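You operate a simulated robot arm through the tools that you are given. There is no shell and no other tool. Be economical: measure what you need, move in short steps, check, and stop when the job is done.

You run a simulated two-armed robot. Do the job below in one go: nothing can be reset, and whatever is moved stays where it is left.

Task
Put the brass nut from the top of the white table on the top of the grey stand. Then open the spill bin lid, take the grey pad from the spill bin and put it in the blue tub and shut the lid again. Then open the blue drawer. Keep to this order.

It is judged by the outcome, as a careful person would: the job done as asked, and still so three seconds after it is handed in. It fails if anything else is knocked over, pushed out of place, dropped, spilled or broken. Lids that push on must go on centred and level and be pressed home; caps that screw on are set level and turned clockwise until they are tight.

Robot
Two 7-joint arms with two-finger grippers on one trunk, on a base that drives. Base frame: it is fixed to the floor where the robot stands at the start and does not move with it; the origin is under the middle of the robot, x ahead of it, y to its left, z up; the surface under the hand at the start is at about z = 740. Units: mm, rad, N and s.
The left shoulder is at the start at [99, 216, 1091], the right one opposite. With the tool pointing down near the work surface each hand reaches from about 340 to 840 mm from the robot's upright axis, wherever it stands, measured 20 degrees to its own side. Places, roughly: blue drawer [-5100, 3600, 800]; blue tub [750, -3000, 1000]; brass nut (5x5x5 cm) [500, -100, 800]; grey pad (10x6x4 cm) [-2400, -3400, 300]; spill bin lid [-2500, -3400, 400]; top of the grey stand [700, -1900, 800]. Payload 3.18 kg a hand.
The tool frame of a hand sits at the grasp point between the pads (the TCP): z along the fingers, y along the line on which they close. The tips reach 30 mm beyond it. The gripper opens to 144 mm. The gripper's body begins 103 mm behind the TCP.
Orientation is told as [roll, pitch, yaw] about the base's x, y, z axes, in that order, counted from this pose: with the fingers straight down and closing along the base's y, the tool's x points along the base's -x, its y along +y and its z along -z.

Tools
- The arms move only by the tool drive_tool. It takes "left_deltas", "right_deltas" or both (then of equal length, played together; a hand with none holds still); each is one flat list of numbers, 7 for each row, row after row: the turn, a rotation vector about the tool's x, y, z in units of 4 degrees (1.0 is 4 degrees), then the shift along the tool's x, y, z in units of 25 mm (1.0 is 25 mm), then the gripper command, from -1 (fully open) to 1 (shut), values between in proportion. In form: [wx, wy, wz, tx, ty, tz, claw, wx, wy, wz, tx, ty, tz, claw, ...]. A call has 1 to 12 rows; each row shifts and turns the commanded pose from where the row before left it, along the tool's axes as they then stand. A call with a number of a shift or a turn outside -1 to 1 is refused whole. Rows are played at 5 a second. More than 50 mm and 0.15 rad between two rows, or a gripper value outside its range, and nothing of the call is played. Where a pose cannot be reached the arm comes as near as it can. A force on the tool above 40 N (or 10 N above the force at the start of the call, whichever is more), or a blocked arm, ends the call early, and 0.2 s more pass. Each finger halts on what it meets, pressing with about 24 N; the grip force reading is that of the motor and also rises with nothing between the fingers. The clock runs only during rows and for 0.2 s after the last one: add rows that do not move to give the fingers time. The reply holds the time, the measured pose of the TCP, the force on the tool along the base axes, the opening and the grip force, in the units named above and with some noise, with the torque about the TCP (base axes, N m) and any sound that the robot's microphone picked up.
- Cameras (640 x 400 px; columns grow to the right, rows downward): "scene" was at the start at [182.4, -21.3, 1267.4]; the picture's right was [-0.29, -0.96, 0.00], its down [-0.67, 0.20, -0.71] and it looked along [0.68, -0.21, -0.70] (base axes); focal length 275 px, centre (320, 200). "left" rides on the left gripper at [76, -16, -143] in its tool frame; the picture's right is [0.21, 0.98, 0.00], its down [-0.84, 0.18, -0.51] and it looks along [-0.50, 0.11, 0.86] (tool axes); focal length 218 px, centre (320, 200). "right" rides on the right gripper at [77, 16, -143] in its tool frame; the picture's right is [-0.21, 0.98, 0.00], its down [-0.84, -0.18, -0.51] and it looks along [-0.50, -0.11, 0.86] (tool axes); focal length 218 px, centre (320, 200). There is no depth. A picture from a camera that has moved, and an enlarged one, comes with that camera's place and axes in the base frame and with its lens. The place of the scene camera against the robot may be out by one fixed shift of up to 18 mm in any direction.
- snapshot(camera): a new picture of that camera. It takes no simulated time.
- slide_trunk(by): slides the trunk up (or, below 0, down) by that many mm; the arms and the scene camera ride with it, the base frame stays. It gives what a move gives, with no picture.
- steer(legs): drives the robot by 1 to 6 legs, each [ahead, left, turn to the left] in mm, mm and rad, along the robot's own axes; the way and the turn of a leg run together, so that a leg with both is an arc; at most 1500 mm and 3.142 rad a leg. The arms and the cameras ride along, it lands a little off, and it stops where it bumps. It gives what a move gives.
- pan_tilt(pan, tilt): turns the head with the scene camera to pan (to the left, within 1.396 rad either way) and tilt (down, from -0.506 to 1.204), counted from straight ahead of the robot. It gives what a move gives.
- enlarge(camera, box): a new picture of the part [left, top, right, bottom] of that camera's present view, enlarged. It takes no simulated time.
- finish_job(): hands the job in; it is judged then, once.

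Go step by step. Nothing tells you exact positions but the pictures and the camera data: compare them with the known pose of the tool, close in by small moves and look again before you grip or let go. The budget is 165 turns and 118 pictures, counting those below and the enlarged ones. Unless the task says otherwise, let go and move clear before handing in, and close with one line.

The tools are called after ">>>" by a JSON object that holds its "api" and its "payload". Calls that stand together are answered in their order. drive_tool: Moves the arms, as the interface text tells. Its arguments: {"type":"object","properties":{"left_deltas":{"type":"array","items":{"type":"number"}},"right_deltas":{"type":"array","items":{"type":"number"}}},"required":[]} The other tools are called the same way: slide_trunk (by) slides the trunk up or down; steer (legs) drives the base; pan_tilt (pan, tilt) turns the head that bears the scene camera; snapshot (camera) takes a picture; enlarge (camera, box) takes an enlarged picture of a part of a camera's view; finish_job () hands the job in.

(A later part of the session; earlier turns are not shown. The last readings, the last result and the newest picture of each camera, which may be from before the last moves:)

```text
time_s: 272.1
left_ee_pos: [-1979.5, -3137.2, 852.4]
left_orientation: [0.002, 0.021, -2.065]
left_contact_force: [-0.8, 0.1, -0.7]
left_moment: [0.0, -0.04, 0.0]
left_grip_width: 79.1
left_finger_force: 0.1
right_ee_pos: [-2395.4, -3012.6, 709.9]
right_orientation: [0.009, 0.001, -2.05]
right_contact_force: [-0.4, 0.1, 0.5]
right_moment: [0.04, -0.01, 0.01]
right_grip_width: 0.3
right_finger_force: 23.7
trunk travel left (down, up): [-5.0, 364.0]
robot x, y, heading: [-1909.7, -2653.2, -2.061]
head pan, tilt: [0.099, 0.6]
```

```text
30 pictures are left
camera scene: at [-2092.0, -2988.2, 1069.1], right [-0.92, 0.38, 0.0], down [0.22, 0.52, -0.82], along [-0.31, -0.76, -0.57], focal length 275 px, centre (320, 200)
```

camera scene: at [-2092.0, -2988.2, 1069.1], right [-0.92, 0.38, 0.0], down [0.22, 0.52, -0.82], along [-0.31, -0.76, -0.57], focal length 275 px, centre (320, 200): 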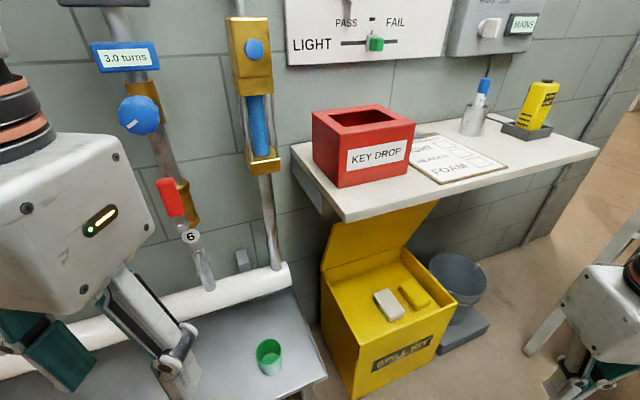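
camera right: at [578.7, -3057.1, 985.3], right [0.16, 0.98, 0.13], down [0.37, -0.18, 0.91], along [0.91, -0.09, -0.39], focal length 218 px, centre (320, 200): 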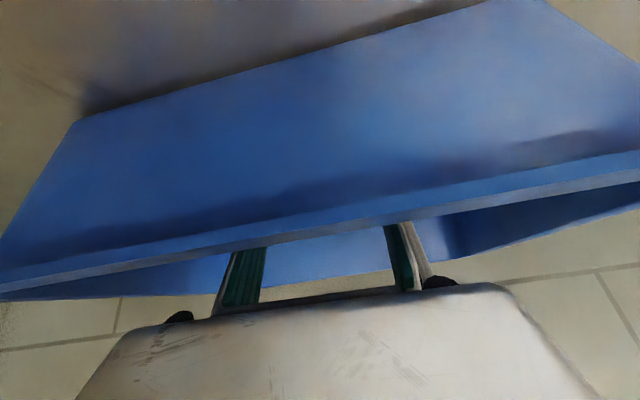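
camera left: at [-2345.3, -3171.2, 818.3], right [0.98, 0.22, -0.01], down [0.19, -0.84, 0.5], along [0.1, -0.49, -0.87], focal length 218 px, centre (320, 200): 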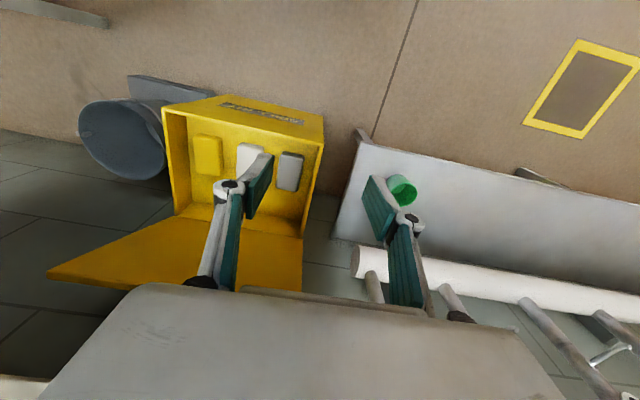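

I'll pitch the right hand up toward horizontal, pointing at the bin, in two stages.

>>> {"api": "drive_tool", "payload": {"right_deltas": [0, -0.95, -0.3, -0.3, 0, 0.6, 1, 0, -0.95, -0.3, -0.3, 0, 0.6, 1, 0, -0.95, -0.3, -0.3, 0, 0.6, 1, 0, -0.95, -0.3, -0.3, 0, 0.6, 1, 0, -0.95, -0.3, -0.3, 0, 0.6, 1, 0, -0.95, -0.3, -0.3, 0, 0.6, 1, 0, -0.95, -0.3, 0, 0, 0.6, 1, 0, -0.95, -0.3, 0, 0, 0.6, 1, 0, -0.95, -0.3, 0, 0, 0.3, 1, -0.5, -0.6, -0.4, 0, 0, 0, 1, -0.94, -0.1, -0.6, 0, 0, 0, 1, -0.94, -0.1, -0.6, 0, 0, 0, 1]}}

>>> {"api": "drive_tool", "payload": {"right_deltas": [-0.94, -0.5, -0.6, 0, 0, 0, 1, -0.9, -1, -0.6, 0, 0, 0, 1, 0, -1, 0, 0, 0, 0, 1, 0, -1, 0, 0, 0, 0, 1, 0, -1, 0, 0, 0, 0, 1, 0, -1, 0, 0, 0, 0, 1, 0, -1, 0, 0, 0, 0, 1, 0, -1, 0, 0, 0, 0, 1, 0, -1, 0, 0, 0, 0, 1, 0, -1, 0, 0, 0, 0, 1]}}

>>> {"api": "snapshot", "payload": {"camera": "scene"}}

```text
time_s: 274.7
left_ee_pos: [-1980.5, -3138.5, 852.7]
left_orientation: [0.003, 0.021, -2.066]
left_contact_force: [0.7, 0.7, -0.4]
left_moment: [0.0, 0.0, 0.01]
left_grip_width: 79.4
left_finger_force: 0.0
right_ee_pos: [-2412.4, -3087.6, 600.7]
right_orientation: [0.049, -0.579, -1.745]
right_contact_force: [-0.4, -0.4, 0.3]
right_moment: [0.02, 0.04, -0.04]
right_grip_width: 0.0
right_finger_force: 24.3
right hand out of reach, approached as far as the arm can: row 9, 10
trunk travel left (down, up): [-5.0, 364.0]
robot x, y, heading: [-1908.7, -2653.9, -2.064]
head pan, tilt: [0.099, 0.6]
```

```text
time_s: 276.9
left_ee_pos: [-1979.3, -3137.8, 852.4]
left_orientation: [0.004, 0.019, -2.064]
left_contact_force: [0.2, -0.3, 0.8]
left_moment: [-0.04, 0.0, 0.0]
left_grip_width: 79.2
left_finger_force: 0.1
right_ee_pos: [-2387.5, -3098.9, 604.6]
right_orientation: [0.178, -0.933, -1.661]
right_contact_force: [0.2, 0.2, 0.1]
right_moment: [-0.02, -0.03, 0.04]
right_grip_width: 0.1
right_finger_force: 24.1
right hand out of reach, approached as far as the arm can: row 4, 5, 6, 7, 8, 9
trunk travel left (down, up): [-5.0, 364.0]
robot x, y, heading: [-1910.7, -2654.2, -2.064]
head pan, tilt: [0.099, 0.6]
```

```text
29 pictures are left
camera scene: at [-2092.1, -2987.8, 1069.2], right [-0.92, 0.38, 0.0], down [0.22, 0.52, -0.83], along [-0.31, -0.76, -0.56], focal length 275 px, centre (320, 200)
```

scene: 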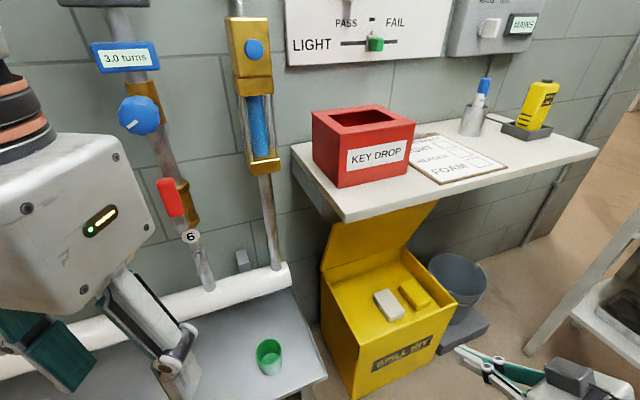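

>>> {"api": "drive_tool", "payload": {"right_deltas": [-0.3, 0, -0.6, -0.58, 0, 0.77, 1, -0.3, 0, -0.6, -0.58, 0, 0.77, 1, -0.3, 0, -0.6, -0.58, 0, 0.77, 1, -0.3, 0, -0.6, -0.58, 0, 0.77, 1, -0.3, 0, -0.6, -0.4, 0, 0.5, 1, 0, -1, 0, 0, 0, 0, 1, 0, -1, 0, 0, 0, 0, 1, 0, -1, 0, 0, 0, 0, 1, 0, -1, 0, 0, 0, 0, 1, 0, -1, 0, 0, 0, 0, 1, 0, -1, 0, 0, 0, 0, 1, 0, -1, 0, 0, 0, 0, 1]}}

```text
time_s: 279.5
left_ee_pos: [-1978.9, -3137.5, 852.5]
left_orientation: [0.004, 0.021, -2.064]
left_contact_force: [1.4, -0.1, 0.0]
left_moment: [0.0, 0.0, -0.01]
left_grip_width: 79.1
left_finger_force: 0.1
right_ee_pos: [-2373.2, -3210.6, 608.6]
right_orientation: [-0.003, -1.44, -1.301]
right_contact_force: [0.5, 0.2, 0.5]
right_moment: [0.02, 0.01, -0.01]
right_grip_width: 0.0
right_finger_force: 23.8
trunk travel left (down, up): [-5.0, 364.0]
robot x, y, heading: [-1906.9, -2652.4, -2.06]
head pan, tilt: [0.099, 0.6]
```

The hand is now nearly horizontal. I'll raise it to just above the bar's height and line it up with the handle.

>>> {"api": "drive_tool", "payload": {"right_deltas": [0, 0, 0, -0.78, -0.97, 0.04, 1, 0, 0, 0, -0.78, -0.97, 0.04, 1, 0, 0, 0, -0.78, -0.97, 0.04, 1, 0, 0, 0, -0.78, -0.97, 0.04, 1, 0, 0, 0, -0.78, -0.97, 0.04, 1, 0, 0, 0, 0, 0, 0, 1]}}

>>> {"api": "enlarge", "payload": {"camera": "scene", "box": [300, 160, 556, 320]}}

>>> {"api": "snapshot", "payload": {"camera": "right"}}

```text
time_s: 280.9
left_ee_pos: [-1979.4, -3138.3, 851.5]
left_orientation: [0.003, 0.023, -2.063]
left_contact_force: [-0.1, 0.0, 0.8]
left_moment: [0.0, -0.01, 0.02]
left_grip_width: 79.5
left_finger_force: 0.0
right_ee_pos: [-2486.2, -3259.3, 705.0]
right_orientation: [-0.003, -1.438, -1.305]
right_contact_force: [0.2, 0.6, 0.2]
right_moment: [0.02, -0.06, -0.02]
right_grip_width: 0.0
right_finger_force: 23.6
trunk travel left (down, up): [-5.0, 364.0]
robot x, y, heading: [-1906.8, -2654.0, -2.063]
head pan, tilt: [0.099, 0.6]
```

```text
2.50 times, centred on (428, 240) of scene
camera zoom: at [-2092.0, -2988.0, 1069.0], right [-0.92, 0.38, 0.0], down [0.22, 0.52, -0.83], along [-0.31, -0.76, -0.57], focal length 687 px, centre (50, 100)
```

zoom: 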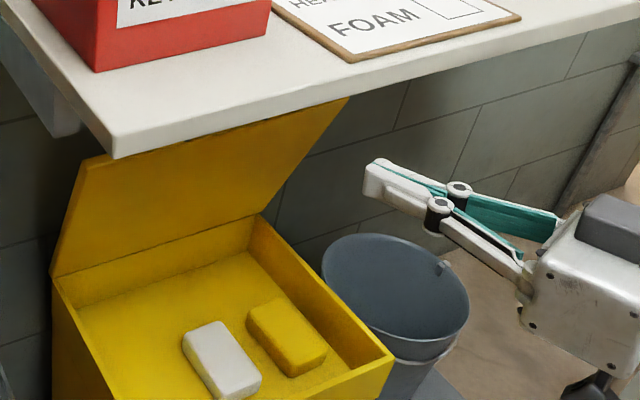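

```text
27 pictures are left
camera right: at [-2508.9, -3108.7, 648.3], right [0.95, 0.23, 0.21], down [-0.28, 0.33, 0.9], along [0.14, -0.92, 0.38], focal length 218 px, centre (320, 200)
```

right: 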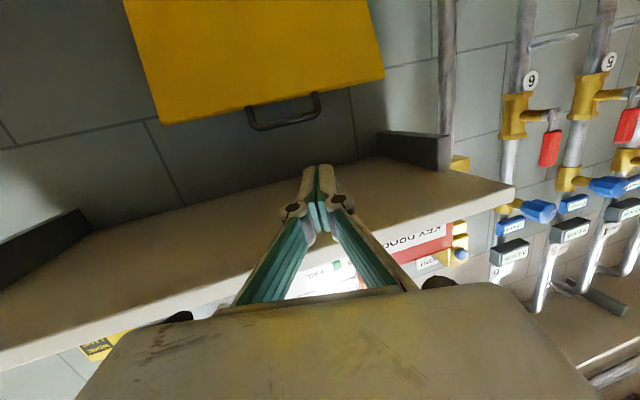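

The bar is at z≈660 and the lid's top edge at about [y -3466, z 623], with the shelf underside at z≈770. I'll slide the fingertips in over the bar.

>>> {"api": "drive_tool", "payload": {"right_deltas": [0, 0, 0, -0.08, -0.275, 0.945, 1, 0, 0, 0, -0.08, -0.275, 0.945, 1, 0, 0, 0, -0.08, -0.275, 0.945, 1, 0, 0, 0, -0.08, -0.275, 0.945, 1, 0, 0, 0, -0.08, -0.275, 0.945, 1, 0, 0, 0, -0.08, -0.275, 0.945, 1, 0, 0, 0, -0.08, -0.275, 0.945, 1, 0, 0, 0, 0, 0, 0, 1]}}

>>> {"api": "snapshot", "payload": {"camera": "right"}}

```text
time_s: 282.7
left_ee_pos: [-1979.3, -3138.4, 851.8]
left_orientation: [0.005, 0.021, -2.065]
left_contact_force: [0.2, -0.2, 0.0]
left_moment: [-0.01, -0.05, -0.02]
left_grip_width: 79.0
left_finger_force: 0.0
right_ee_pos: [-2488.1, -3431.9, 697.8]
right_orientation: [-0.008, -1.44, -1.298]
right_contact_force: [0.7, 0.1, -0.1]
right_moment: [-0.01, 0.02, -0.02]
right_grip_width: 0.0
right_finger_force: 23.9
trunk travel left (down, up): [-5.0, 364.0]
robot x, y, heading: [-1911.2, -2655.7, -2.06]
head pan, tilt: [0.099, 0.6]
```

```text
26 pictures are left
camera right: at [-2511.0, -3281.2, 640.8], right [0.95, 0.23, 0.21], down [-0.27, 0.33, 0.9], along [0.14, -0.92, 0.38], focal length 218 px, centre (320, 200)
```

right: 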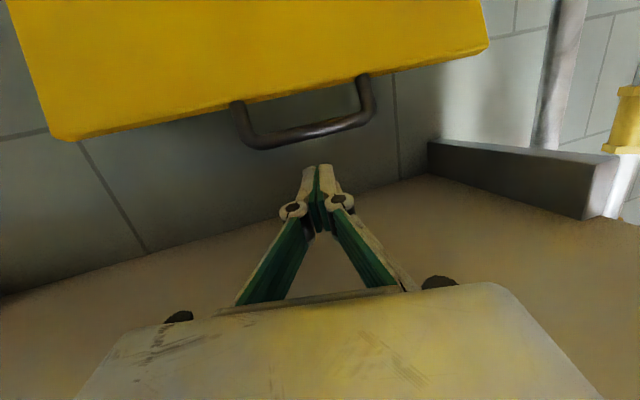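

The tip just reaches the bar. I'll go 22 mm further, then press down and back along the closing arc.

>>> {"api": "drive_tool", "payload": {"right_deltas": [0, 0, 0, -0.1, -0.24, 0.84, 1, 0, 0, 0, 0.7, 0.03, 0, 1, 0, 0, 0, 0.53, 0.18, -0.55, 1, 0, 0, 0, 0.5, 0.18, -0.59, 1, 0, 0, 0, 0.5, 0.18, -0.59, 1, 0, 0, 0, 0.5, 0.18, -0.59, 1, 0, 0, 0, 0.6, 0.16, -0.5, 1, 0, 0, 0, 0.6, 0.16, -0.5, 1, 0, 0, 0, 0, 0, 0, 1]}}

>>> {"api": "snapshot", "payload": {"camera": "right"}}

```text
time_s: 284.7
left_ee_pos: [-1979.2, -3137.3, 852.0]
left_orientation: [0.004, 0.021, -2.067]
left_contact_force: [0.5, 1.4, 0.5]
left_moment: [0.01, 0.0, -0.02]
left_grip_width: 79.4
left_finger_force: 0.1
right_ee_pos: [-2486.7, -3355.0, 610.1]
right_orientation: [-0.007, -1.439, -1.299]
right_contact_force: [-0.1, 0.0, -0.1]
right_moment: [-0.01, 0.03, 0.03]
right_grip_width: 0.0
right_finger_force: 23.8
trunk travel left (down, up): [-5.0, 364.0]
robot x, y, heading: [-1910.6, -2653.7, -2.061]
head pan, tilt: [0.099, 0.6]
```

```text
25 pictures are left
camera right: at [-2510.2, -3204.4, 553.2], right [0.95, 0.23, 0.21], down [-0.28, 0.33, 0.9], along [0.14, -0.92, 0.38], focal length 218 px, centre (320, 200)
```

right: 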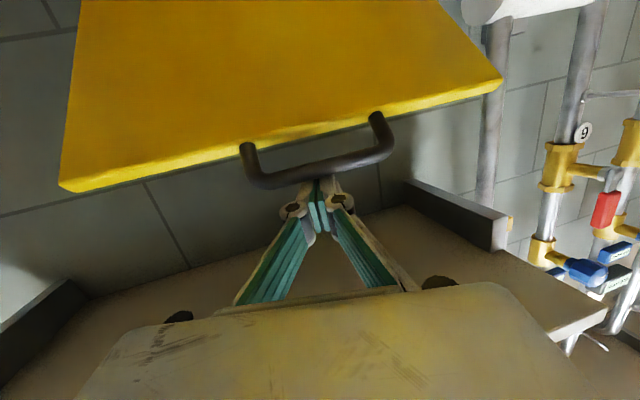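

The finger is over the bar and the lid is coming down. I'll continue along the arc to about 15°.

>>> {"api": "drive_tool", "payload": {"right_deltas": [0, 0, 0, 0.55, 0.25, -0.82, 1, 0, 0, 0, 0.55, 0.25, -0.82, 1, 0, 0, 0, 0.71, 0.12, -0.33, 1, 0, 0, 0, 0.71, 0.12, -0.33, 1, 0, 0, 0, 0.71, 0.12, -0.33, 1, 0, 0, 0, 0.71, 0.12, -0.33, 1, 0, 0, 0, 0.78, 0.07, -0.15, 1, 0, 0, 0, 0.78, 0.07, -0.15, 1, 0, 0, 0, 0.78, 0.07, -0.15, 1, 0, 0, 0, 0, 0, 0, 1]}}

>>> {"api": "snapshot", "payload": {"camera": "scene"}}

```text
time_s: 286.9
left_ee_pos: [-1979.2, -3136.6, 850.6]
left_orientation: [0.005, 0.021, -2.066]
left_contact_force: [-0.3, 0.4, -0.1]
left_moment: [-0.01, 0.03, -0.02]
left_grip_width: 79.1
left_finger_force: 0.0
right_ee_pos: [-2487.2, -3243.9, 467.0]
right_orientation: [-0.006, -1.438, -1.303]
right_contact_force: [-1.3, -0.3, 0.2]
right_moment: [0.01, -0.03, -0.03]
right_grip_width: 0.0
right_finger_force: 24.0
trunk travel left (down, up): [-5.0, 364.0]
robot x, y, heading: [-1909.2, -2654.2, -2.06]
head pan, tilt: [0.099, 0.6]
```

```text
24 pictures are left
camera scene: at [-2091.9, -2987.9, 1069.2], right [-0.92, 0.38, 0.0], down [0.21, 0.52, -0.83], along [-0.31, -0.76, -0.56], focal length 275 px, centre (320, 200)
```

scene: 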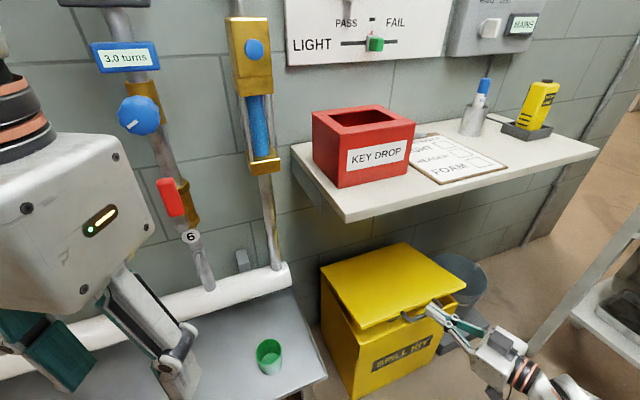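

The lid is almost down. I'll press on until it seats.

>>> {"api": "drive_tool", "payload": {"right_deltas": [0, 0, 0, 0.78, 0.02, 0.02, 1, 0, 0, 0, 0.78, 0.02, 0.05, 1, 0, 0, 0, 0.78, 0, 0.08, 1, 0, 0, 0, 0.78, 0, 0.08, 1, 0, 0, 0, 0.4, 0, 0.05, 1, 0, 0, 0, 0.3, 0, 0.04, 1, 0, 0, 0, 0, 0, 0, 1]}}

>>> {"api": "enlarge", "payload": {"camera": "scene", "box": [300, 220, 492, 340]}}

```text
time_s: 288.2
left_ee_pos: [-1979.1, -3135.6, 852.2]
left_orientation: [0.003, 0.019, -2.066]
left_contact_force: [0.1, 0.7, 0.5]
left_moment: [0.01, -0.01, -0.03]
left_grip_width: 79.3
left_finger_force: 0.1
right_ee_pos: [-2485.3, -3246.7, 387.5]
right_orientation: [-0.078, -1.467, -1.225]
right_contact_force: [0.6, -0.7, 19.9]
right_moment: [-0.19, -0.2, 0.26]
right_grip_width: 6.1
right_finger_force: 23.8
trunk travel left (down, up): [-5.0, 364.0]
robot x, y, heading: [-1908.6, -2656.5, -2.061]
head pan, tilt: [0.099, 0.6]
stopped in row 6 (right hand): the force on the tool passed its limit at 45 N (the readings are from after the stop); the commanded pose is now the measured one
```

```text
3.33 times, centred on (396, 280) of scene
camera zoom: at [-2091.3, -2986.5, 1069.8], right [-0.92, 0.38, 0.0], down [0.21, 0.52, -0.83], along [-0.32, -0.76, -0.56], focal length 916 px, centre (67, -67)
```

zoom: 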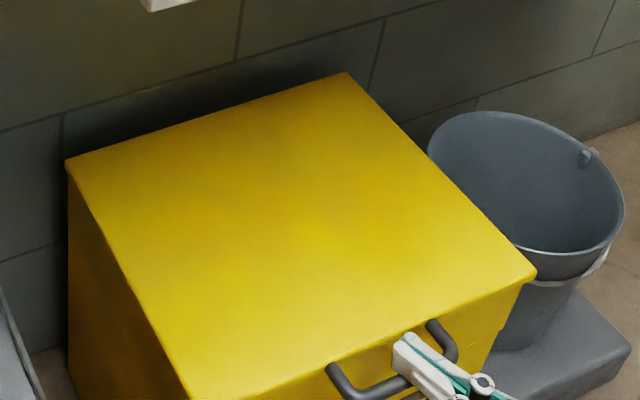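

The lid is seated, pressed with 45 N. I'll lift the fingers clear and retreat.

>>> {"api": "drive_tool", "payload": {"right_deltas": [0, 0, 0, -0.5, 0, 0, 1, 0, 0, 0, -0.9, 0, 0, 1, 0, 0, 0, -0.9, 0, 0, 1, 0, 0, 0, -0.3, 0.2, -0.9, 1, 0, 0, 0, -0.3, 0.2, -0.9, 1, 0, 0, 0, -0.3, 0.2, -0.9, 1, 0, 0, 0, -0.3, 0.2, -0.9, 1, 0, 0, 0, -0.3, 0.2, -0.9, 1, 0, 0, 0, -0.3, 0.2, -0.9, 1]}}

>>> {"api": "steer", "payload": {"legs": [[-350, 0, 0]]}}

>>> {"api": "drive_tool", "payload": {"right_deltas": [0, 1, 0, 0.2, 0, -0.3, 0, 0, 1, 0, 0.2, 0, -0.3, 0, 0, 1, 0, 0.2, 0, -0.3, 0, 0, 1, 0, 0.2, 0, -0.3, 0, 0, 1, 0, 0.2, 0, -0.3, 0, 0, 1, 0, 0.2, 0, -0.3, 0, 0, 1, 0, 0.2, 0, -0.3, 0, 0, 1, 0, 0.2, 0, -0.3, 0, 0, 1, 0, 0.2, 0, -0.3, 0, 0, 1, 0, 0.2, 0, -0.3, 0, 0, 1, 0, 0.2, 0, -0.3, 0, 0, 1, 0, 0.2, 0, -0.3, 0]}}

>>> {"api": "snapshot", "payload": {"camera": "scene"}}

```text
time_s: 290.2
left_ee_pos: [-1980.1, -3137.8, 852.8]
left_orientation: [0.003, 0.021, -2.065]
left_contact_force: [-0.8, 0.2, 1.0]
left_moment: [0.0, -0.05, -0.01]
left_grip_width: 79.1
left_finger_force: 0.0
right_ee_pos: [-2488.3, -3116.6, 499.5]
right_orientation: [-0.039, -1.456, -1.266]
right_contact_force: [-0.6, -0.3, 0.7]
right_moment: [0.02, 0.03, 0.01]
right_grip_width: 0.0
right_finger_force: 31.0
trunk travel left (down, up): [-5.0, 364.0]
robot x, y, heading: [-1908.7, -2651.0, -2.063]
head pan, tilt: [0.099, 0.6]
```

```text
time_s: 292.5
left_ee_pos: [-1813.9, -2829.4, 853.0]
left_orientation: [0.002, 0.021, -2.061]
left_contact_force: [-0.2, 0.4, 0.1]
left_moment: [-0.05, -0.01, 0.03]
left_grip_width: 79.1
left_finger_force: 0.1
right_ee_pos: [-2322.6, -2811.4, 498.3]
right_orientation: [-0.042, -1.454, -1.26]
right_contact_force: [-0.2, -0.1, -0.2]
right_moment: [0.01, 0.01, -0.01]
right_grip_width: 0.0
right_finger_force: 30.7
trunk travel left (down, up): [-5.0, 364.0]
robot x, y, heading: [-1746.7, -2348.1, -2.059]
head pan, tilt: [0.099, 0.6]
```

```text
time_s: 295.1
left_ee_pos: [-1814.5, -2829.2, 852.2]
left_orientation: [0.003, 0.021, -2.062]
left_contact_force: [-0.6, -0.9, 0.0]
left_moment: [-0.01, 0.03, 0.0]
left_grip_width: 79.0
left_finger_force: 0.2
right_ee_pos: [-2350.9, -2709.7, 489.6]
right_orientation: [-0.006, -0.616, -1.3]
right_contact_force: [0.2, -0.7, 0.5]
right_moment: [0.03, 0.01, 0.03]
right_grip_width: 72.0
right_finger_force: 0.1
trunk travel left (down, up): [-5.0, 364.0]
robot x, y, heading: [-1746.5, -2346.2, -2.059]
head pan, tilt: [0.099, 0.6]
```

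```text
22 pictures are left
camera scene: at [-1927.2, -2680.5, 1069.2], right [-0.93, 0.38, 0.0], down [0.21, 0.52, -0.83], along [-0.31, -0.76, -0.56], focal length 275 px, centre (320, 200)
```

scene: 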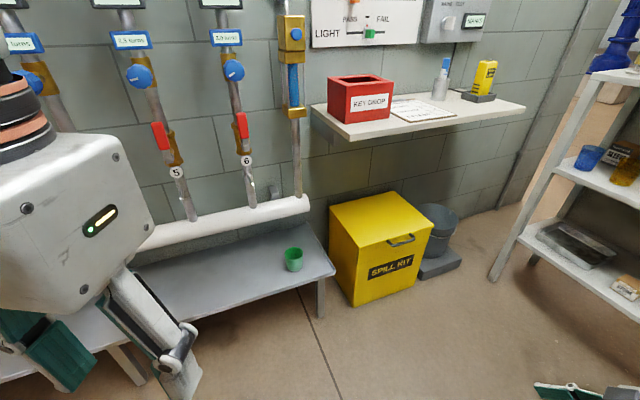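

The lid is shut and everything looks in place. I'll straighten the right hand, raise the trunk, turn toward the drawer and look.

>>> {"api": "drive_tool", "payload": {"right_deltas": [0, 0.9, 0, 0.2, 0, -0.8, 0, 0, 0.9, 0, 0.2, 0, -0.8, 0, 0, 0.9, 0, 0.2, 0, -0.8, 0, 0, 0.9, 0, 0.2, 0, -0.8, 0, 0, 0.9, 0, 0.2, 0, -0.8, 0, 0, 0.9, 0, 0.2, 0, -0.8, 0, 0, 0.9, 0, 0.2, 0, -0.8, 0, 0, 0.9, 0, 0.2, 0, -0.8, 0, 0, 0.9, 0, 0.2, 0, -0.8, 0, 0, 0.7, 0, 0.2, 0, -0.8, 0]}}

>>> {"api": "drive_tool", "payload": {"right_deltas": [0, 0, 1, 0, 0, -0.5, 0, 0, 0, 1, 0, 0, -0.5, 0, 0, 0, 1, 0, 0, -0.5, 0, 0, 0, 1, 0, 0, -0.5, 0, 0, 0, 1, 0, 0, -0.5, 0, 0, 0, 1, 0, 0, -0.5, 0, 0, 0, 1, 0, 0, -0.5, 0, 0, 0, 1, 0, 0, -0.5, 0, 0, 0, 1, 0, 0, 0, 0, 0, 0, 1, 0, 0, 0, 0, 0, 0, 0.9, 0, 0, 0, 0]}}

>>> {"api": "slide_trunk", "payload": {"by": 170}}

>>> {"api": "steer", "payload": {"legs": [[-200, 200, 0], [0, 0, -2.14]]}}

>>> {"api": "pan_tilt", "payload": {"pan": 0, "tilt": 0.25}}

>>> {"api": "snapshot", "payload": {"camera": "scene"}}

```text
time_s: 297.3
left_ee_pos: [-1815.0, -2829.4, 851.0]
left_orientation: [0.003, 0.022, -2.06]
left_contact_force: [-0.6, 0.0, -0.1]
left_moment: [0.0, 0.02, 0.0]
left_grip_width: 79.2
left_finger_force: 0.1
right_ee_pos: [-2290.3, -2650.4, 556.2]
right_orientation: [-0.007, -0.004, -1.302]
right_contact_force: [1.5, -0.1, -0.5]
right_moment: [0.0, -0.01, -0.02]
right_grip_width: 72.0
right_finger_force: 0.0
right hand out of reach, approached as far as the arm can: row 1, 2, 3, 4, 5, 6, 7, 8, 9, 10
trunk travel left (down, up): [-5.0, 364.0]
robot x, y, heading: [-1745.7, -2349.5, -2.052]
head pan, tilt: [0.099, 0.6]
```

```text
time_s: 299.7
left_ee_pos: [-1813.8, -2830.1, 852.6]
left_orientation: [0.003, 0.02, -2.061]
left_contact_force: [-0.1, 1.2, 0.2]
left_moment: [0.0, 0.02, -0.03]
left_grip_width: 79.2
left_finger_force: 0.0
right_ee_pos: [-2290.7, -2649.7, 655.6]
right_orientation: [0.0, -0.005, -2.063]
right_contact_force: [-0.1, -0.2, -0.3]
right_moment: [0.03, -0.02, 0.03]
right_grip_width: 71.8
right_finger_force: 0.1
trunk travel left (down, up): [-5.0, 364.0]
robot x, y, heading: [-1746.9, -2346.3, -2.057]
head pan, tilt: [0.099, 0.6]
```

```text
time_s: 301.6
left_ee_pos: [-1814.3, -2829.6, 1020.8]
left_orientation: [0.004, 0.025, -2.063]
left_contact_force: [-0.7, -1.1, -0.8]
left_moment: [0.04, 0.01, 0.0]
left_grip_width: 79.0
left_finger_force: 0.1
right_ee_pos: [-2293.1, -2650.0, 825.8]
right_orientation: [-0.001, -0.003, -2.063]
right_contact_force: [0.7, -0.1, -0.6]
right_moment: [0.0, -0.01, -0.02]
right_grip_width: 72.0
right_finger_force: 0.1
trunk travel left (down, up): [-175.0, 194.0]
robot x, y, heading: [-1744.3, -2347.3, -2.059]
head pan, tilt: [0.099, 0.6]
```

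```text
time_s: 309.0
left_ee_pos: [-1858.0, -1960.2, 1022.3]
left_orientation: [0.001, 0.02, 2.114]
left_contact_force: [0.0, -0.2, -0.4]
left_moment: [0.01, 0.04, -0.02]
left_grip_width: 79.3
left_finger_force: 0.0
right_ee_pos: [-1459.3, -1640.7, 827.3]
right_orientation: [0.0, -0.004, 2.117]
right_contact_force: [0.1, 0.5, -0.2]
right_moment: [0.05, 0.01, 0.01]
right_grip_width: 72.1
right_finger_force: 0.0
trunk travel left (down, up): [-175.0, 194.0]
robot x, y, heading: [-1478.1, -2262.9, 2.123]
head pan, tilt: [0.099, 0.6]
```

```text
time_s: 309.8
left_ee_pos: [-1856.8, -1959.4, 1022.9]
left_orientation: [0.004, 0.021, 2.115]
left_contact_force: [-0.4, 0.1, 0.6]
left_moment: [0.03, 0.04, -0.06]
left_grip_width: 78.9
left_finger_force: 0.1
right_ee_pos: [-1459.6, -1641.2, 827.9]
right_orientation: [0.001, -0.006, 2.115]
right_contact_force: [0.2, -0.2, 0.6]
right_moment: [0.02, 0.0, 0.0]
right_grip_width: 72.0
right_finger_force: 0.2
trunk travel left (down, up): [-175.0, 194.0]
robot x, y, heading: [-1478.9, -2265.8, 2.117]
head pan, tilt: [0.0, 0.25]
```

```text
21 pictures are left
camera scene: at [-1602.0, -2081.0, 1314.5], right [0.85, 0.52, 0.0], down [0.13, -0.21, -0.97], along [-0.51, 0.83, -0.25], focal length 275 px, centre (320, 200)
```

scene: 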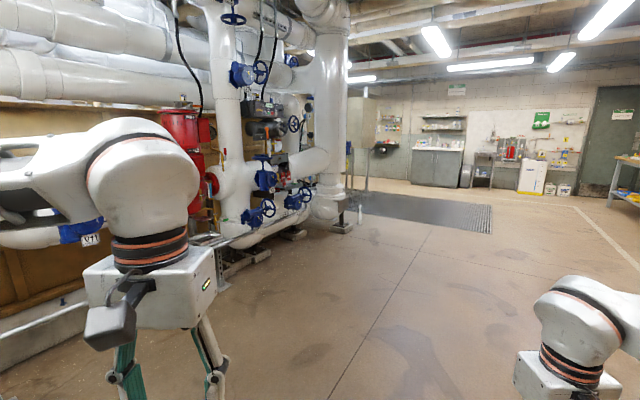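

The pipe manifold hides the drawer's corner, but the aisle to its right is clear. I'll drive up the aisle and look left.

>>> {"api": "steer", "payload": {"legs": [[0, 0, -0.44], [1500, 0, 0], [1500, 0, 0], [600, 0, 0]]}}

>>> {"api": "pan_tilt", "payload": {"pan": 0.7, "tilt": 0.2}}

>>> {"api": "snapshot", "payload": {"camera": "scene"}}

```text
time_s: 328.6
left_ee_pos: [-2193.0, 1732.2, 1022.6]
left_orientation: [0.004, 0.022, 1.713]
left_contact_force: [0.6, 0.3, 0.2]
left_moment: [-0.02, 0.0, 0.02]
left_grip_width: 79.2
left_finger_force: 0.0
right_ee_pos: [-1701.2, 1868.6, 828.9]
right_orientation: [0.0, -0.006, 1.711]
right_contact_force: [0.7, 0.7, 0.9]
right_moment: [0.0, 0.0, -0.03]
right_grip_width: 72.2
right_finger_force: 0.0
trunk travel left (down, up): [-175.0, 194.0]
robot x, y, heading: [-1963.7, 1300.7, 1.716]
head pan, tilt: [0.0, 0.25]
```

```text
time_s: 329.6
left_ee_pos: [-2191.1, 1732.3, 1022.7]
left_orientation: [0.005, 0.021, 1.711]
left_contact_force: [0.2, -0.1, 0.3]
left_moment: [0.01, 0.02, 0.04]
left_grip_width: 79.2
left_finger_force: 0.0
right_ee_pos: [-1701.4, 1867.7, 826.4]
right_orientation: [0.0, -0.005, 1.711]
right_contact_force: [0.0, -0.5, 0.1]
right_moment: [-0.04, -0.01, -0.02]
right_grip_width: 71.9
right_finger_force: 0.0
trunk travel left (down, up): [-175.0, 194.0]
robot x, y, heading: [-1961.6, 1303.9, 1.716]
head pan, tilt: [0.7, 0.201]
```

```text
20 pictures are left
camera scene: at [-2063.5, 1483.9, 1319.2], right [0.66, 0.75, 0.0], down [0.15, -0.13, -0.98], along [-0.73, 0.65, -0.2], focal length 275 px, centre (320, 200)
```

scene: 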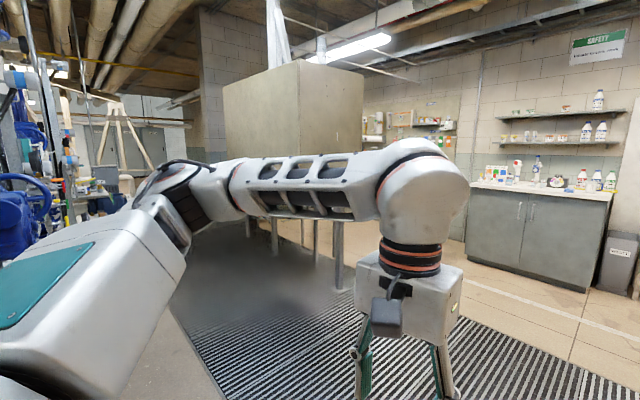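

The drawer is beyond the tank, so I'll go up past its right side, turn left and look.

>>> {"api": "steer", "payload": {"legs": [[1500, 0, 0], [1100, 0, 0], [0, 0, 1.4]]}}

>>> {"api": "pan_tilt", "payload": {"pan": 0.1, "tilt": 0.25}}

>>> {"api": "snapshot", "payload": {"camera": "scene"}}

```text
time_s: 345.8
left_ee_pos: [-2751.7, 3764.5, 1022.9]
left_orientation: [0.002, 0.021, 3.08]
left_contact_force: [0.4, -0.3, 0.9]
left_moment: [0.03, -0.01, 0.03]
left_grip_width: 79.4
left_finger_force: 0.1
right_ee_pos: [-2786.7, 4272.5, 827.2]
right_orientation: [-0.001, -0.005, 3.079]
right_contact_force: [-0.7, 0.0, 0.3]
right_moment: [-0.01, 0.02, -0.05]
right_grip_width: 72.1
right_finger_force: 0.0
trunk travel left (down, up): [-175.0, 194.0]
robot x, y, heading: [-2284.2, 3903.2, 3.086]
head pan, tilt: [0.7, 0.201]
```

```text
time_s: 346.8
left_ee_pos: [-2751.0, 3763.5, 1022.2]
left_orientation: [0.003, 0.021, 3.078]
left_contact_force: [-0.1, 0.7, -0.6]
left_moment: [0.01, 0.04, -0.01]
left_grip_width: 79.4
left_finger_force: 0.1
right_ee_pos: [-2785.1, 4272.6, 827.4]
right_orientation: [0.001, -0.004, 3.078]
right_contact_force: [0.2, 0.3, 0.2]
right_moment: [-0.01, 0.0, -0.02]
right_grip_width: 72.0
right_finger_force: 0.0
trunk travel left (down, up): [-175.0, 194.0]
robot x, y, heading: [-2286.8, 3902.5, 3.078]
head pan, tilt: [0.099, 0.25]
```

```text
19 pictures are left
camera scene: at [-2510.1, 3907.4, 1314.6], right [-0.04, 1.0, 0.0], down [0.25, 0.01, -0.97], along [-0.97, -0.04, -0.25], focal length 275 px, centre (320, 200)
```

scene: 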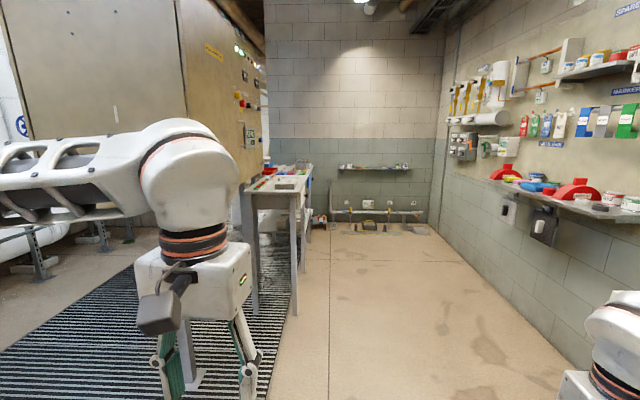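

The drawer should be at the small table by the panel. I'll zoom in there.

>>> {"api": "enlarge", "payload": {"camera": "scene", "box": [232, 150, 352, 225]}}

```text
5.33 times, centred on (292, 188) of scene
camera zoom: at [-2510.1, 3907.4, 1314.6], right [-0.04, 1.0, 0.0], down [0.25, 0.01, -0.97], along [-0.97, -0.04, -0.25], focal length 1465 px, centre (469, 267)
```

zoom: 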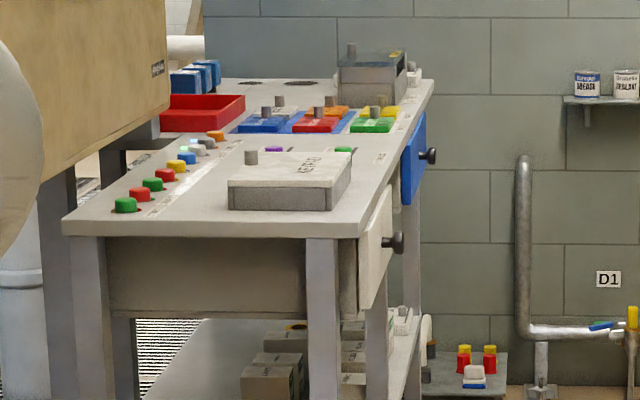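

The blue drawer is on the table's right side (facing +y), with a dark knob at about [-5100, 3730, 854]. I'll drive down the corridor at y≈4380, then turn to face it.

>>> {"api": "steer", "payload": {"legs": [[0, 0, 0.06], [0, -490, 0], [1400, 0, 0], [1200, 0, 0]]}}

>>> {"api": "steer", "payload": {"legs": [[0, 0, 1.57]]}}

>>> {"api": "pan_tilt", "payload": {"pan": -0.2, "tilt": 0.75}}

>>> {"api": "snapshot", "payload": {"camera": "scene"}}

```text
time_s: 350.9
left_ee_pos: [-2742.0, 4105.0, 1021.3]
left_orientation: [0.0, 0.02, -3.136]
left_contact_force: [0.1, -0.8, 0.3]
left_moment: [0.07, 0.03, -0.02]
left_grip_width: 79.1
left_finger_force: 0.1
right_ee_pos: [-2807.5, 4601.2, 828.5]
right_orientation: [0.008, -0.002, -3.117]
right_contact_force: [2.0, -19.7, -1.5]
right_moment: [0.63, 0.08, -0.06]
right_grip_width: 59.7
right_finger_force: 0.0
trunk travel left (down, up): [-175.0, 194.0]
robot x, y, heading: [-2287.9, 4278.6, -3.131]
head pan, tilt: [0.099, 0.25]
stopped in leg 2: the force on the tool passed its limit at 49 N (the readings are from after the stop); the commanded pose is now the measured one
```

```text
time_s: 355.1
left_ee_pos: [-2123.6, 3818.7, 1022.5]
left_orientation: [0.003, 0.021, -1.578]
left_contact_force: [0.8, 0.8, -0.3]
left_moment: [0.0, 0.02, -0.01]
left_grip_width: 79.3
left_finger_force: 0.0
right_ee_pos: [-2621.6, 3759.1, 829.1]
right_orientation: [0.01, -0.003, -1.564]
right_contact_force: [0.5, -1.3, 0.4]
right_moment: [0.0, -0.01, 0.03]
right_grip_width: 72.2
right_finger_force: 0.0
trunk travel left (down, up): [-175.0, 194.0]
robot x, y, heading: [-2289.3, 4277.5, -1.577]
head pan, tilt: [0.099, 0.25]
```

```text
time_s: 356.0
left_ee_pos: [-2124.1, 3818.1, 1021.3]
left_orientation: [0.004, 0.02, -1.579]
left_contact_force: [-0.7, -0.4, -0.3]
left_moment: [-0.02, 0.01, -0.01]
left_grip_width: 79.3
left_finger_force: 0.0
right_ee_pos: [-2621.8, 3759.0, 829.2]
right_orientation: [0.009, -0.006, -1.562]
right_contact_force: [0.0, 0.3, 0.3]
right_moment: [-0.01, -0.04, 0.01]
right_grip_width: 72.0
right_finger_force: 0.2
trunk travel left (down, up): [-175.0, 194.0]
robot x, y, heading: [-2283.2, 4274.8, -1.574]
head pan, tilt: [-0.201, 0.75]
```

```text
17 pictures are left
camera scene: at [-2317.5, 4080.3, 1269.6], right [-0.98, 0.2, 0.0], down [0.14, 0.67, -0.73], along [-0.15, -0.72, -0.68], focal length 275 px, centre (320, 200)
```

scene: 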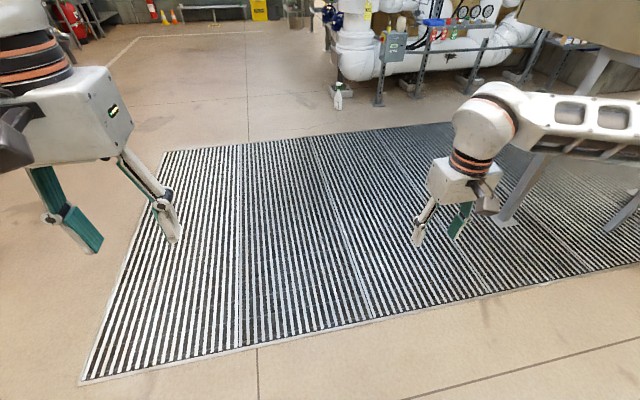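

On the strafe the right finger touched something solid on the wall side, probably the counter edge. Facing -y now, I'll tuck the right hand and strafe along to the drawer.

>>> {"api": "drive_tool", "payload": {"right_deltas": [0, 0, 0, 0.66, 0.44, -0.97, 0, 0, 0, 0, 0.66, 0.44, -0.97, 0, 0, 0, 0, 0.66, 0.44, -0.97, 0, 0, 0, 0, 0.66, 0.44, -0.97, 0, 0, 0, 0, 0.66, 0.44, -0.97, 0, 0, 0, 0, 0.66, 0.44, -0.97, 0, 0, 0, 0, 0.66, 0.44, -0.97, 0]}}

>>> {"api": "pan_tilt", "payload": {"pan": -1.39, "tilt": 0.3}}

>>> {"api": "snapshot", "payload": {"camera": "scene"}}

```text
time_s: 357.6
left_ee_pos: [-2123.8, 3818.3, 1022.1]
left_orientation: [0.003, 0.02, -1.578]
left_contact_force: [-0.3, -0.8, -0.9]
left_moment: [-0.01, 0.0, 0.0]
left_grip_width: 78.9
left_finger_force: 0.1
right_ee_pos: [-2545.1, 3875.1, 1000.9]
right_orientation: [0.005, -0.006, -1.564]
right_contact_force: [-0.1, 0.0, 0.8]
right_moment: [0.01, -0.01, -0.02]
right_grip_width: 72.0
right_finger_force: 0.0
trunk travel left (down, up): [-175.0, 194.0]
robot x, y, heading: [-2285.4, 4275.6, -1.586]
head pan, tilt: [-0.201, 0.75]
```

```text
time_s: 359.0
left_ee_pos: [-2123.3, 3818.1, 1022.2]
left_orientation: [0.003, 0.02, -1.579]
left_contact_force: [-0.2, -0.6, 0.2]
left_moment: [-0.01, 0.02, 0.0]
left_grip_width: 79.2
left_finger_force: 0.2
right_ee_pos: [-2546.5, 3875.0, 999.1]
right_orientation: [0.011, -0.005, -1.564]
right_contact_force: [0.0, -0.1, -0.2]
right_moment: [0.02, 0.05, 0.0]
right_grip_width: 72.1
right_finger_force: 0.0
trunk travel left (down, up): [-175.0, 194.0]
robot x, y, heading: [-2287.2, 4277.5, -1.571]
head pan, tilt: [-1.389, 0.3]
```

```text
16 pictures are left
camera scene: at [-2392.5, 4145.1, 1309.8], right [-0.18, 0.98, 0.0], down [0.29, 0.05, -0.96], along [-0.94, -0.17, -0.3], focal length 275 px, centre (320, 200)
```

scene: 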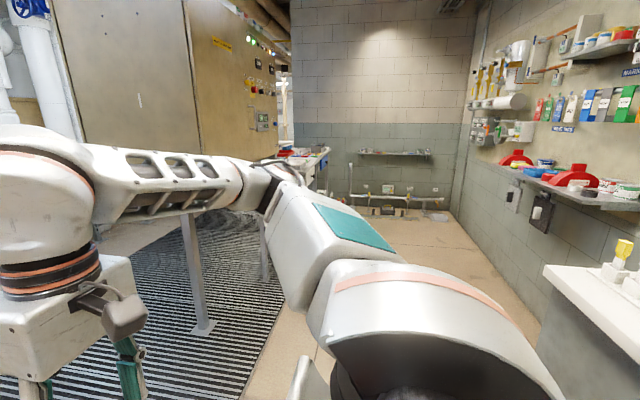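

It was the counter's front edge, and the things on it are standing undisturbed. I'll strafe right along the corridor to the drawer.

>>> {"api": "steer", "payload": {"legs": [[0, -1400, 0], [0, -1200, 0]]}}

>>> {"api": "pan_tilt", "payload": {"pan": -0.3, "tilt": 0.7}}

>>> {"api": "snapshot", "payload": {"camera": "scene"}}

```text
time_s: 382.1
left_ee_pos: [-4757.3, 3820.1, 1022.4]
left_orientation: [0.003, 0.021, -1.578]
left_contact_force: [-0.7, 0.0, 0.0]
left_moment: [0.0, 0.02, 0.0]
left_grip_width: 78.8
left_finger_force: 0.1
right_ee_pos: [-5178.2, 3874.0, 999.5]
right_orientation: [0.009, -0.004, -1.562]
right_contact_force: [-0.1, 0.0, -0.6]
right_moment: [-0.03, 0.02, -0.01]
right_grip_width: 72.1
right_finger_force: 0.1
trunk travel left (down, up): [-175.0, 194.0]
robot x, y, heading: [-4921.8, 4276.0, -1.577]
head pan, tilt: [-1.389, 0.3]
```

```text
time_s: 383.4
left_ee_pos: [-4755.0, 3819.7, 1021.5]
left_orientation: [0.005, 0.022, -1.58]
left_contact_force: [-0.2, 0.1, 1.5]
left_moment: [-0.01, -0.01, -0.03]
left_grip_width: 79.2
left_finger_force: 0.0
right_ee_pos: [-5178.6, 3874.2, 999.0]
right_orientation: [0.007, -0.005, -1.56]
right_contact_force: [0.2, 1.1, 0.2]
right_moment: [0.01, -0.01, -0.01]
right_grip_width: 71.8
right_finger_force: 0.0
trunk travel left (down, up): [-175.0, 194.0]
robot x, y, heading: [-4917.7, 4281.0, -1.577]
head pan, tilt: [-0.3, 0.7]
```

```text
15 pictures are left
camera scene: at [-4959.0, 4081.2, 1273.8], right [-0.95, 0.3, 0.0], down [0.19, 0.61, -0.77], along [-0.23, -0.73, -0.64], focal length 275 px, centre (320, 200)
```

scene: 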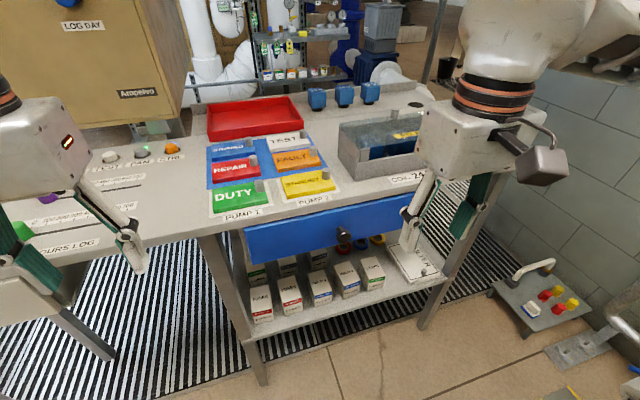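

I see the blue drawer with its knob at about [-5119, 3735, 854]. I'll check it with the right-hand camera.

>>> {"api": "snapshot", "payload": {"camera": "right"}}

>>> {"api": "enlarge", "payload": {"camera": "scene", "box": [280, 190, 408, 270]}}

```text
14 pictures are left
camera right: at [-5162.8, 3952.4, 1142.3], right [0.98, -0.2, 0.01], down [-0.18, -0.84, 0.51], along [-0.09, -0.5, -0.86], focal length 218 px, centre (320, 200)
```

right: 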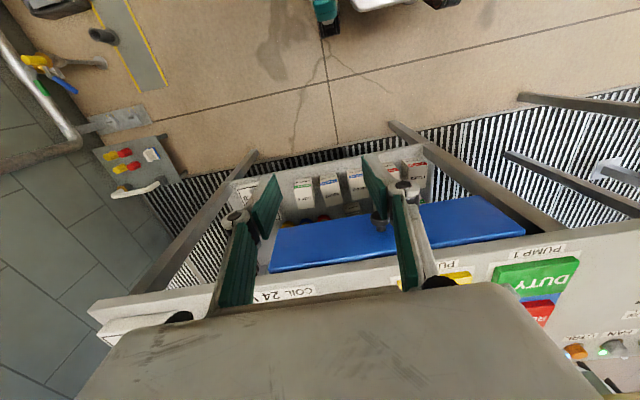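

```text
5.00 times, centred on (344, 230) of scene
camera zoom: at [-4959.0, 4081.2, 1273.8], right [-0.95, 0.3, 0.0], down [0.19, 0.61, -0.77], along [-0.23, -0.73, -0.64], focal length 1373 px, centre (200, 50)
```

zoom: 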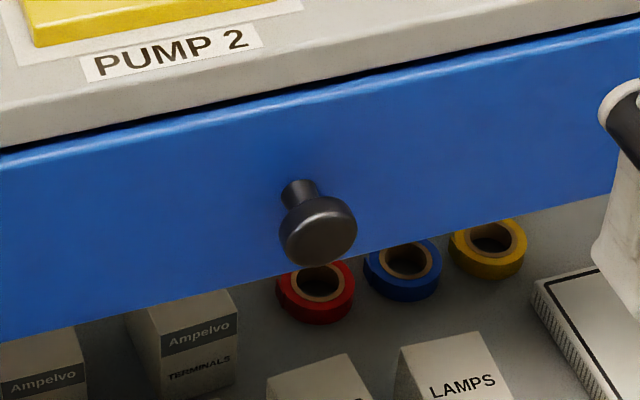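

The knob's head is at about [-5105, 3730, 854], about 31 mm across. I'll lower the hand in front of it, then advance so that the fingers straddle it.

>>> {"api": "drive_tool", "payload": {"right_deltas": [0, 0, 0, 0, 0.487, 0.893, 0, 0, 0, 0, 0, 0.487, 0.893, 0, 0, 0, 0, 0, 0.487, 0.893, 0, 0, 0, 0, 0, 0.487, 0.893, 0, 0, 0, 0, 0, 0.487, 0.893, 0, 0, 0, 0, 0, 0.487, 0.893, 0, 0, 0, 0, -0.9, 0, 0, 0, 0, 0, 0, -0.9, 0, 0, 0, 0, 0, 0, -0.9, 0, 0, 0, 0, 0, 0, 0, 0, 0, 0]}}

>>> {"api": "snapshot", "payload": {"camera": "right"}}

>>> {"api": "enlarge", "payload": {"camera": "scene", "box": [260, 170, 420, 270]}}

```text
time_s: 385.6
left_ee_pos: [-4755.7, 3820.4, 1022.0]
left_orientation: [0.003, 0.022, -1.577]
left_contact_force: [0.2, -0.2, -0.2]
left_moment: [0.02, 0.0, 0.03]
left_grip_width: 79.3
left_finger_force: 0.1
right_ee_pos: [-5103.2, 3809.0, 865.8]
right_orientation: [0.009, -0.006, -1.562]
right_contact_force: [-0.1, 0.5, 0.1]
right_moment: [0.01, -0.01, 0.0]
right_grip_width: 71.9
right_finger_force: 0.0
trunk travel left (down, up): [-175.0, 194.0]
robot x, y, heading: [-4918.0, 4276.6, -1.58]
head pan, tilt: [-0.3, 0.7]
```

```text
12 pictures are left
camera right: at [-5087.2, 3885.3, 1008.8], right [0.98, -0.2, 0.01], down [-0.18, -0.84, 0.51], along [-0.09, -0.5, -0.86], focal length 218 px, centre (320, 200)
```

right: 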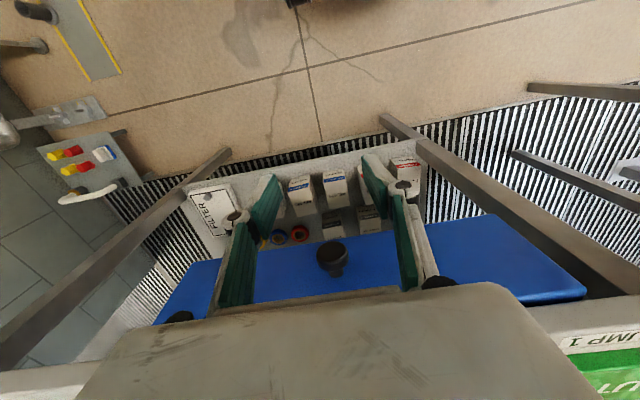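

```text
4.00 times, centred on (340, 220) of scene
camera zoom: at [-4959.0, 4081.3, 1273.8], right [-0.95, 0.3, 0.0], down [0.19, 0.61, -0.77], along [-0.23, -0.73, -0.64], focal length 1099 px, centre (240, 120)
```

zoom: 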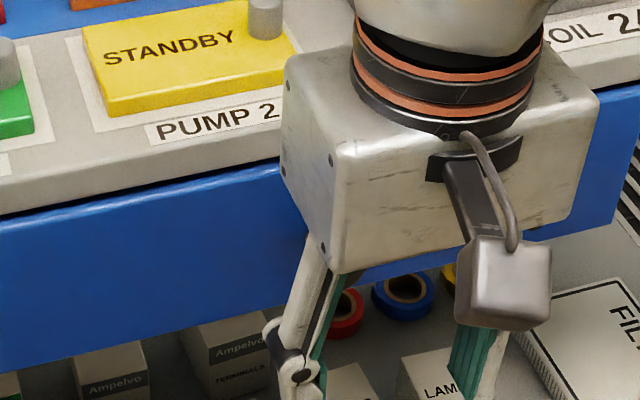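

Aligned. I'll advance 74 mm and close on the knob.

>>> {"api": "drive_tool", "payload": {"right_deltas": [0, 0, 0, -0.74, -0.04, 0.06, 0, 0, 0, 0, -0.74, -0.04, 0.06, 0, 0, 0, 0, -0.74, -0.04, 0.06, 0, 0, 0, 0, -0.74, -0.04, 0.06, 0, 0, 0, 0, 0, 0, 0, 0]}}

>>> {"api": "drive_tool", "payload": {"right_deltas": [0, 0, 0, 0, 0, 0, 0.3, 0, 0, 0, 0, 0, 0, 0.7, 0, 0, 0, 0, 0, 0, 1, 0, 0, 0, 0, 0, 0, 1, 0, 0, 0, 0, 0, 0, 1]}}

>>> {"api": "snapshot", "payload": {"camera": "right"}}

```text
time_s: 386.8
left_ee_pos: [-4755.8, 3820.2, 1022.4]
left_orientation: [0.003, 0.02, -1.579]
left_contact_force: [0.7, 0.3, 0.6]
left_moment: [0.01, 0.0, 0.01]
left_grip_width: 79.1
left_finger_force: 0.0
right_ee_pos: [-5106.1, 3732.8, 861.4]
right_orientation: [0.009, -0.005, -1.561]
right_contact_force: [0.0, -0.9, 0.8]
right_moment: [0.03, -0.02, 0.0]
right_grip_width: 71.9
right_finger_force: 0.2
trunk travel left (down, up): [-175.0, 194.0]
robot x, y, heading: [-4922.0, 4279.3, -1.579]
head pan, tilt: [-0.3, 0.7]
```

```text
time_s: 388.0
left_ee_pos: [-4756.1, 3820.3, 1021.8]
left_orientation: [0.004, 0.021, -1.579]
left_contact_force: [0.3, 0.4, 0.0]
left_moment: [0.02, 0.02, 0.0]
left_grip_width: 79.3
left_finger_force: 0.0
right_ee_pos: [-5106.7, 3733.1, 861.2]
right_orientation: [0.009, -0.005, -1.562]
right_contact_force: [-1.0, -0.9, 0.0]
right_moment: [-0.02, 0.02, 0.02]
right_grip_width: 30.1
right_finger_force: 45.1
trunk travel left (down, up): [-175.0, 194.0]
robot x, y, heading: [-4919.8, 4275.2, -1.574]
head pan, tilt: [-0.3, 0.7]
```

```text
10 pictures are left
camera right: at [-5090.9, 3810.3, 1003.9], right [0.98, -0.2, 0.01], down [-0.18, -0.84, 0.51], along [-0.09, -0.5, -0.86], focal length 218 px, centre (320, 200)
```

right: 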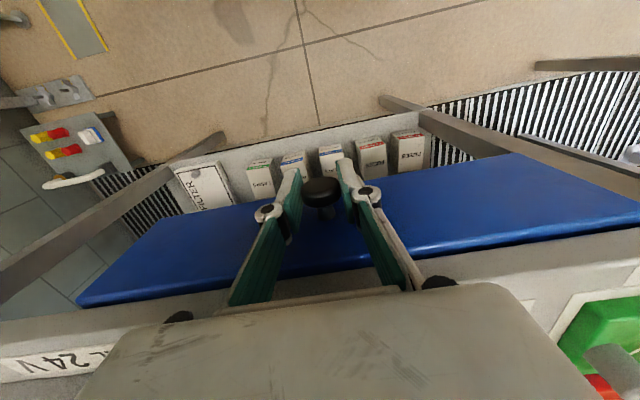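

The knob is gripped (30 mm). I'll pull the drawer out.

>>> {"api": "drive_tool", "payload": {"right_deltas": [0, 0, 0, 0.3, 0, 0, 1, 0, 0, 0, 0.6, 0, 0, 1, 0, 0, 0, 0.8, 0, 0, 1, 0, 0, 0, 0.8, 0, 0, 1, 0, 0, 0, 0.8, 0, 0, 1, 0, 0, 0, 0.8, 0, 0, 1, 0, 0, 0, 0.8, 0, 0, 1, 0, 0, 0, 0, 0, 0, 1]}}

>>> {"api": "snapshot", "payload": {"camera": "scene"}}

```text
time_s: 389.8
left_ee_pos: [-4754.3, 3819.4, 1022.5]
left_orientation: [0.003, 0.021, -1.578]
left_contact_force: [0.8, 0.7, -0.1]
left_moment: [-0.01, -0.05, 0.0]
left_grip_width: 79.1
left_finger_force: 0.0
right_ee_pos: [-5106.5, 3856.9, 861.4]
right_orientation: [0.009, -0.005, -1.56]
right_contact_force: [16.7, 0.5, 7.0]
right_moment: [0.52, -0.26, 0.32]
right_grip_width: 30.1
right_finger_force: 45.1
trunk travel left (down, up): [-175.0, 194.0]
robot x, y, heading: [-4919.4, 4276.7, -1.572]
head pan, tilt: [-0.3, 0.7]
```

```text
9 pictures are left
camera scene: at [-4957.1, 4081.6, 1273.9], right [-0.95, 0.3, 0.0], down [0.19, 0.61, -0.77], along [-0.23, -0.73, -0.64], focal length 275 px, centre (320, 200)
```

scene: 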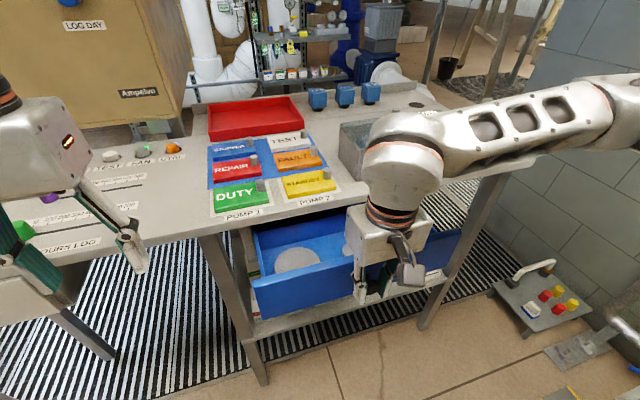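

The drawer is out about 125 mm. I'll pull it further.

>>> {"api": "drive_tool", "payload": {"right_deltas": [0, 0, 0, 0.5, 0.08, 0, 1, 0, 0, 0, 0.7, 0.04, 0, 1, 0, 0, 0, 0.7, 0, 0, 1, 0, 0, 0, 0.7, 0, 0, 1, 0, 0, 0, 0, 0, 0, 1]}}

>>> {"api": "drive_tool", "payload": {"right_deltas": [0, 0, 0, 0.6, 0, 0, 1, 0, 0, 0, 0.6, 0, 0, 1, 0, 0, 0, 0.6, 0, 0, 1, 0, 0, 0, 0, 0, 0, 1]}}

```text
time_s: 391.0
left_ee_pos: [-4755.0, 3819.3, 1023.6]
left_orientation: [0.002, 0.02, -1.579]
left_contact_force: [-0.7, 0.2, 0.2]
left_moment: [0.02, 0.03, -0.02]
left_grip_width: 79.1
left_finger_force: 0.2
right_ee_pos: [-5105.9, 3921.6, 859.2]
right_orientation: [0.008, -0.003, -1.565]
right_contact_force: [-12.0, -0.3, 30.2]
right_moment: [-0.22, 0.12, -0.1]
right_grip_width: 30.2
right_finger_force: 45.1
trunk travel left (down, up): [-175.0, 194.0]
robot x, y, heading: [-4918.1, 4278.6, -1.572]
head pan, tilt: [-0.3, 0.7]
```

```text
time_s: 391.5
left_ee_pos: [-4756.2, 3819.3, 1021.6]
left_orientation: [0.004, 0.024, -1.58]
left_contact_force: [-0.5, -0.5, -0.1]
left_moment: [0.02, 0.02, -0.01]
left_grip_width: 79.2
left_finger_force: 0.1
right_ee_pos: [-5106.1, 3923.1, 860.2]
right_orientation: [0.0, 0.0, -1.572]
right_contact_force: [-13.2, -1.8, 11.9]
right_moment: [-0.4, 0.46, -0.17]
right_grip_width: 30.1
right_finger_force: 44.7
right hand out of reach, approached as far as the arm can: row 1, 2
trunk travel left (down, up): [-175.0, 194.0]
robot x, y, heading: [-4916.9, 4276.8, -1.579]
head pan, tilt: [-0.3, 0.7]
stopped in row 2 (right hand): the force on the tool passed its limit at 47 N (the readings are from after the stop); the commanded pose is now the measured one
```

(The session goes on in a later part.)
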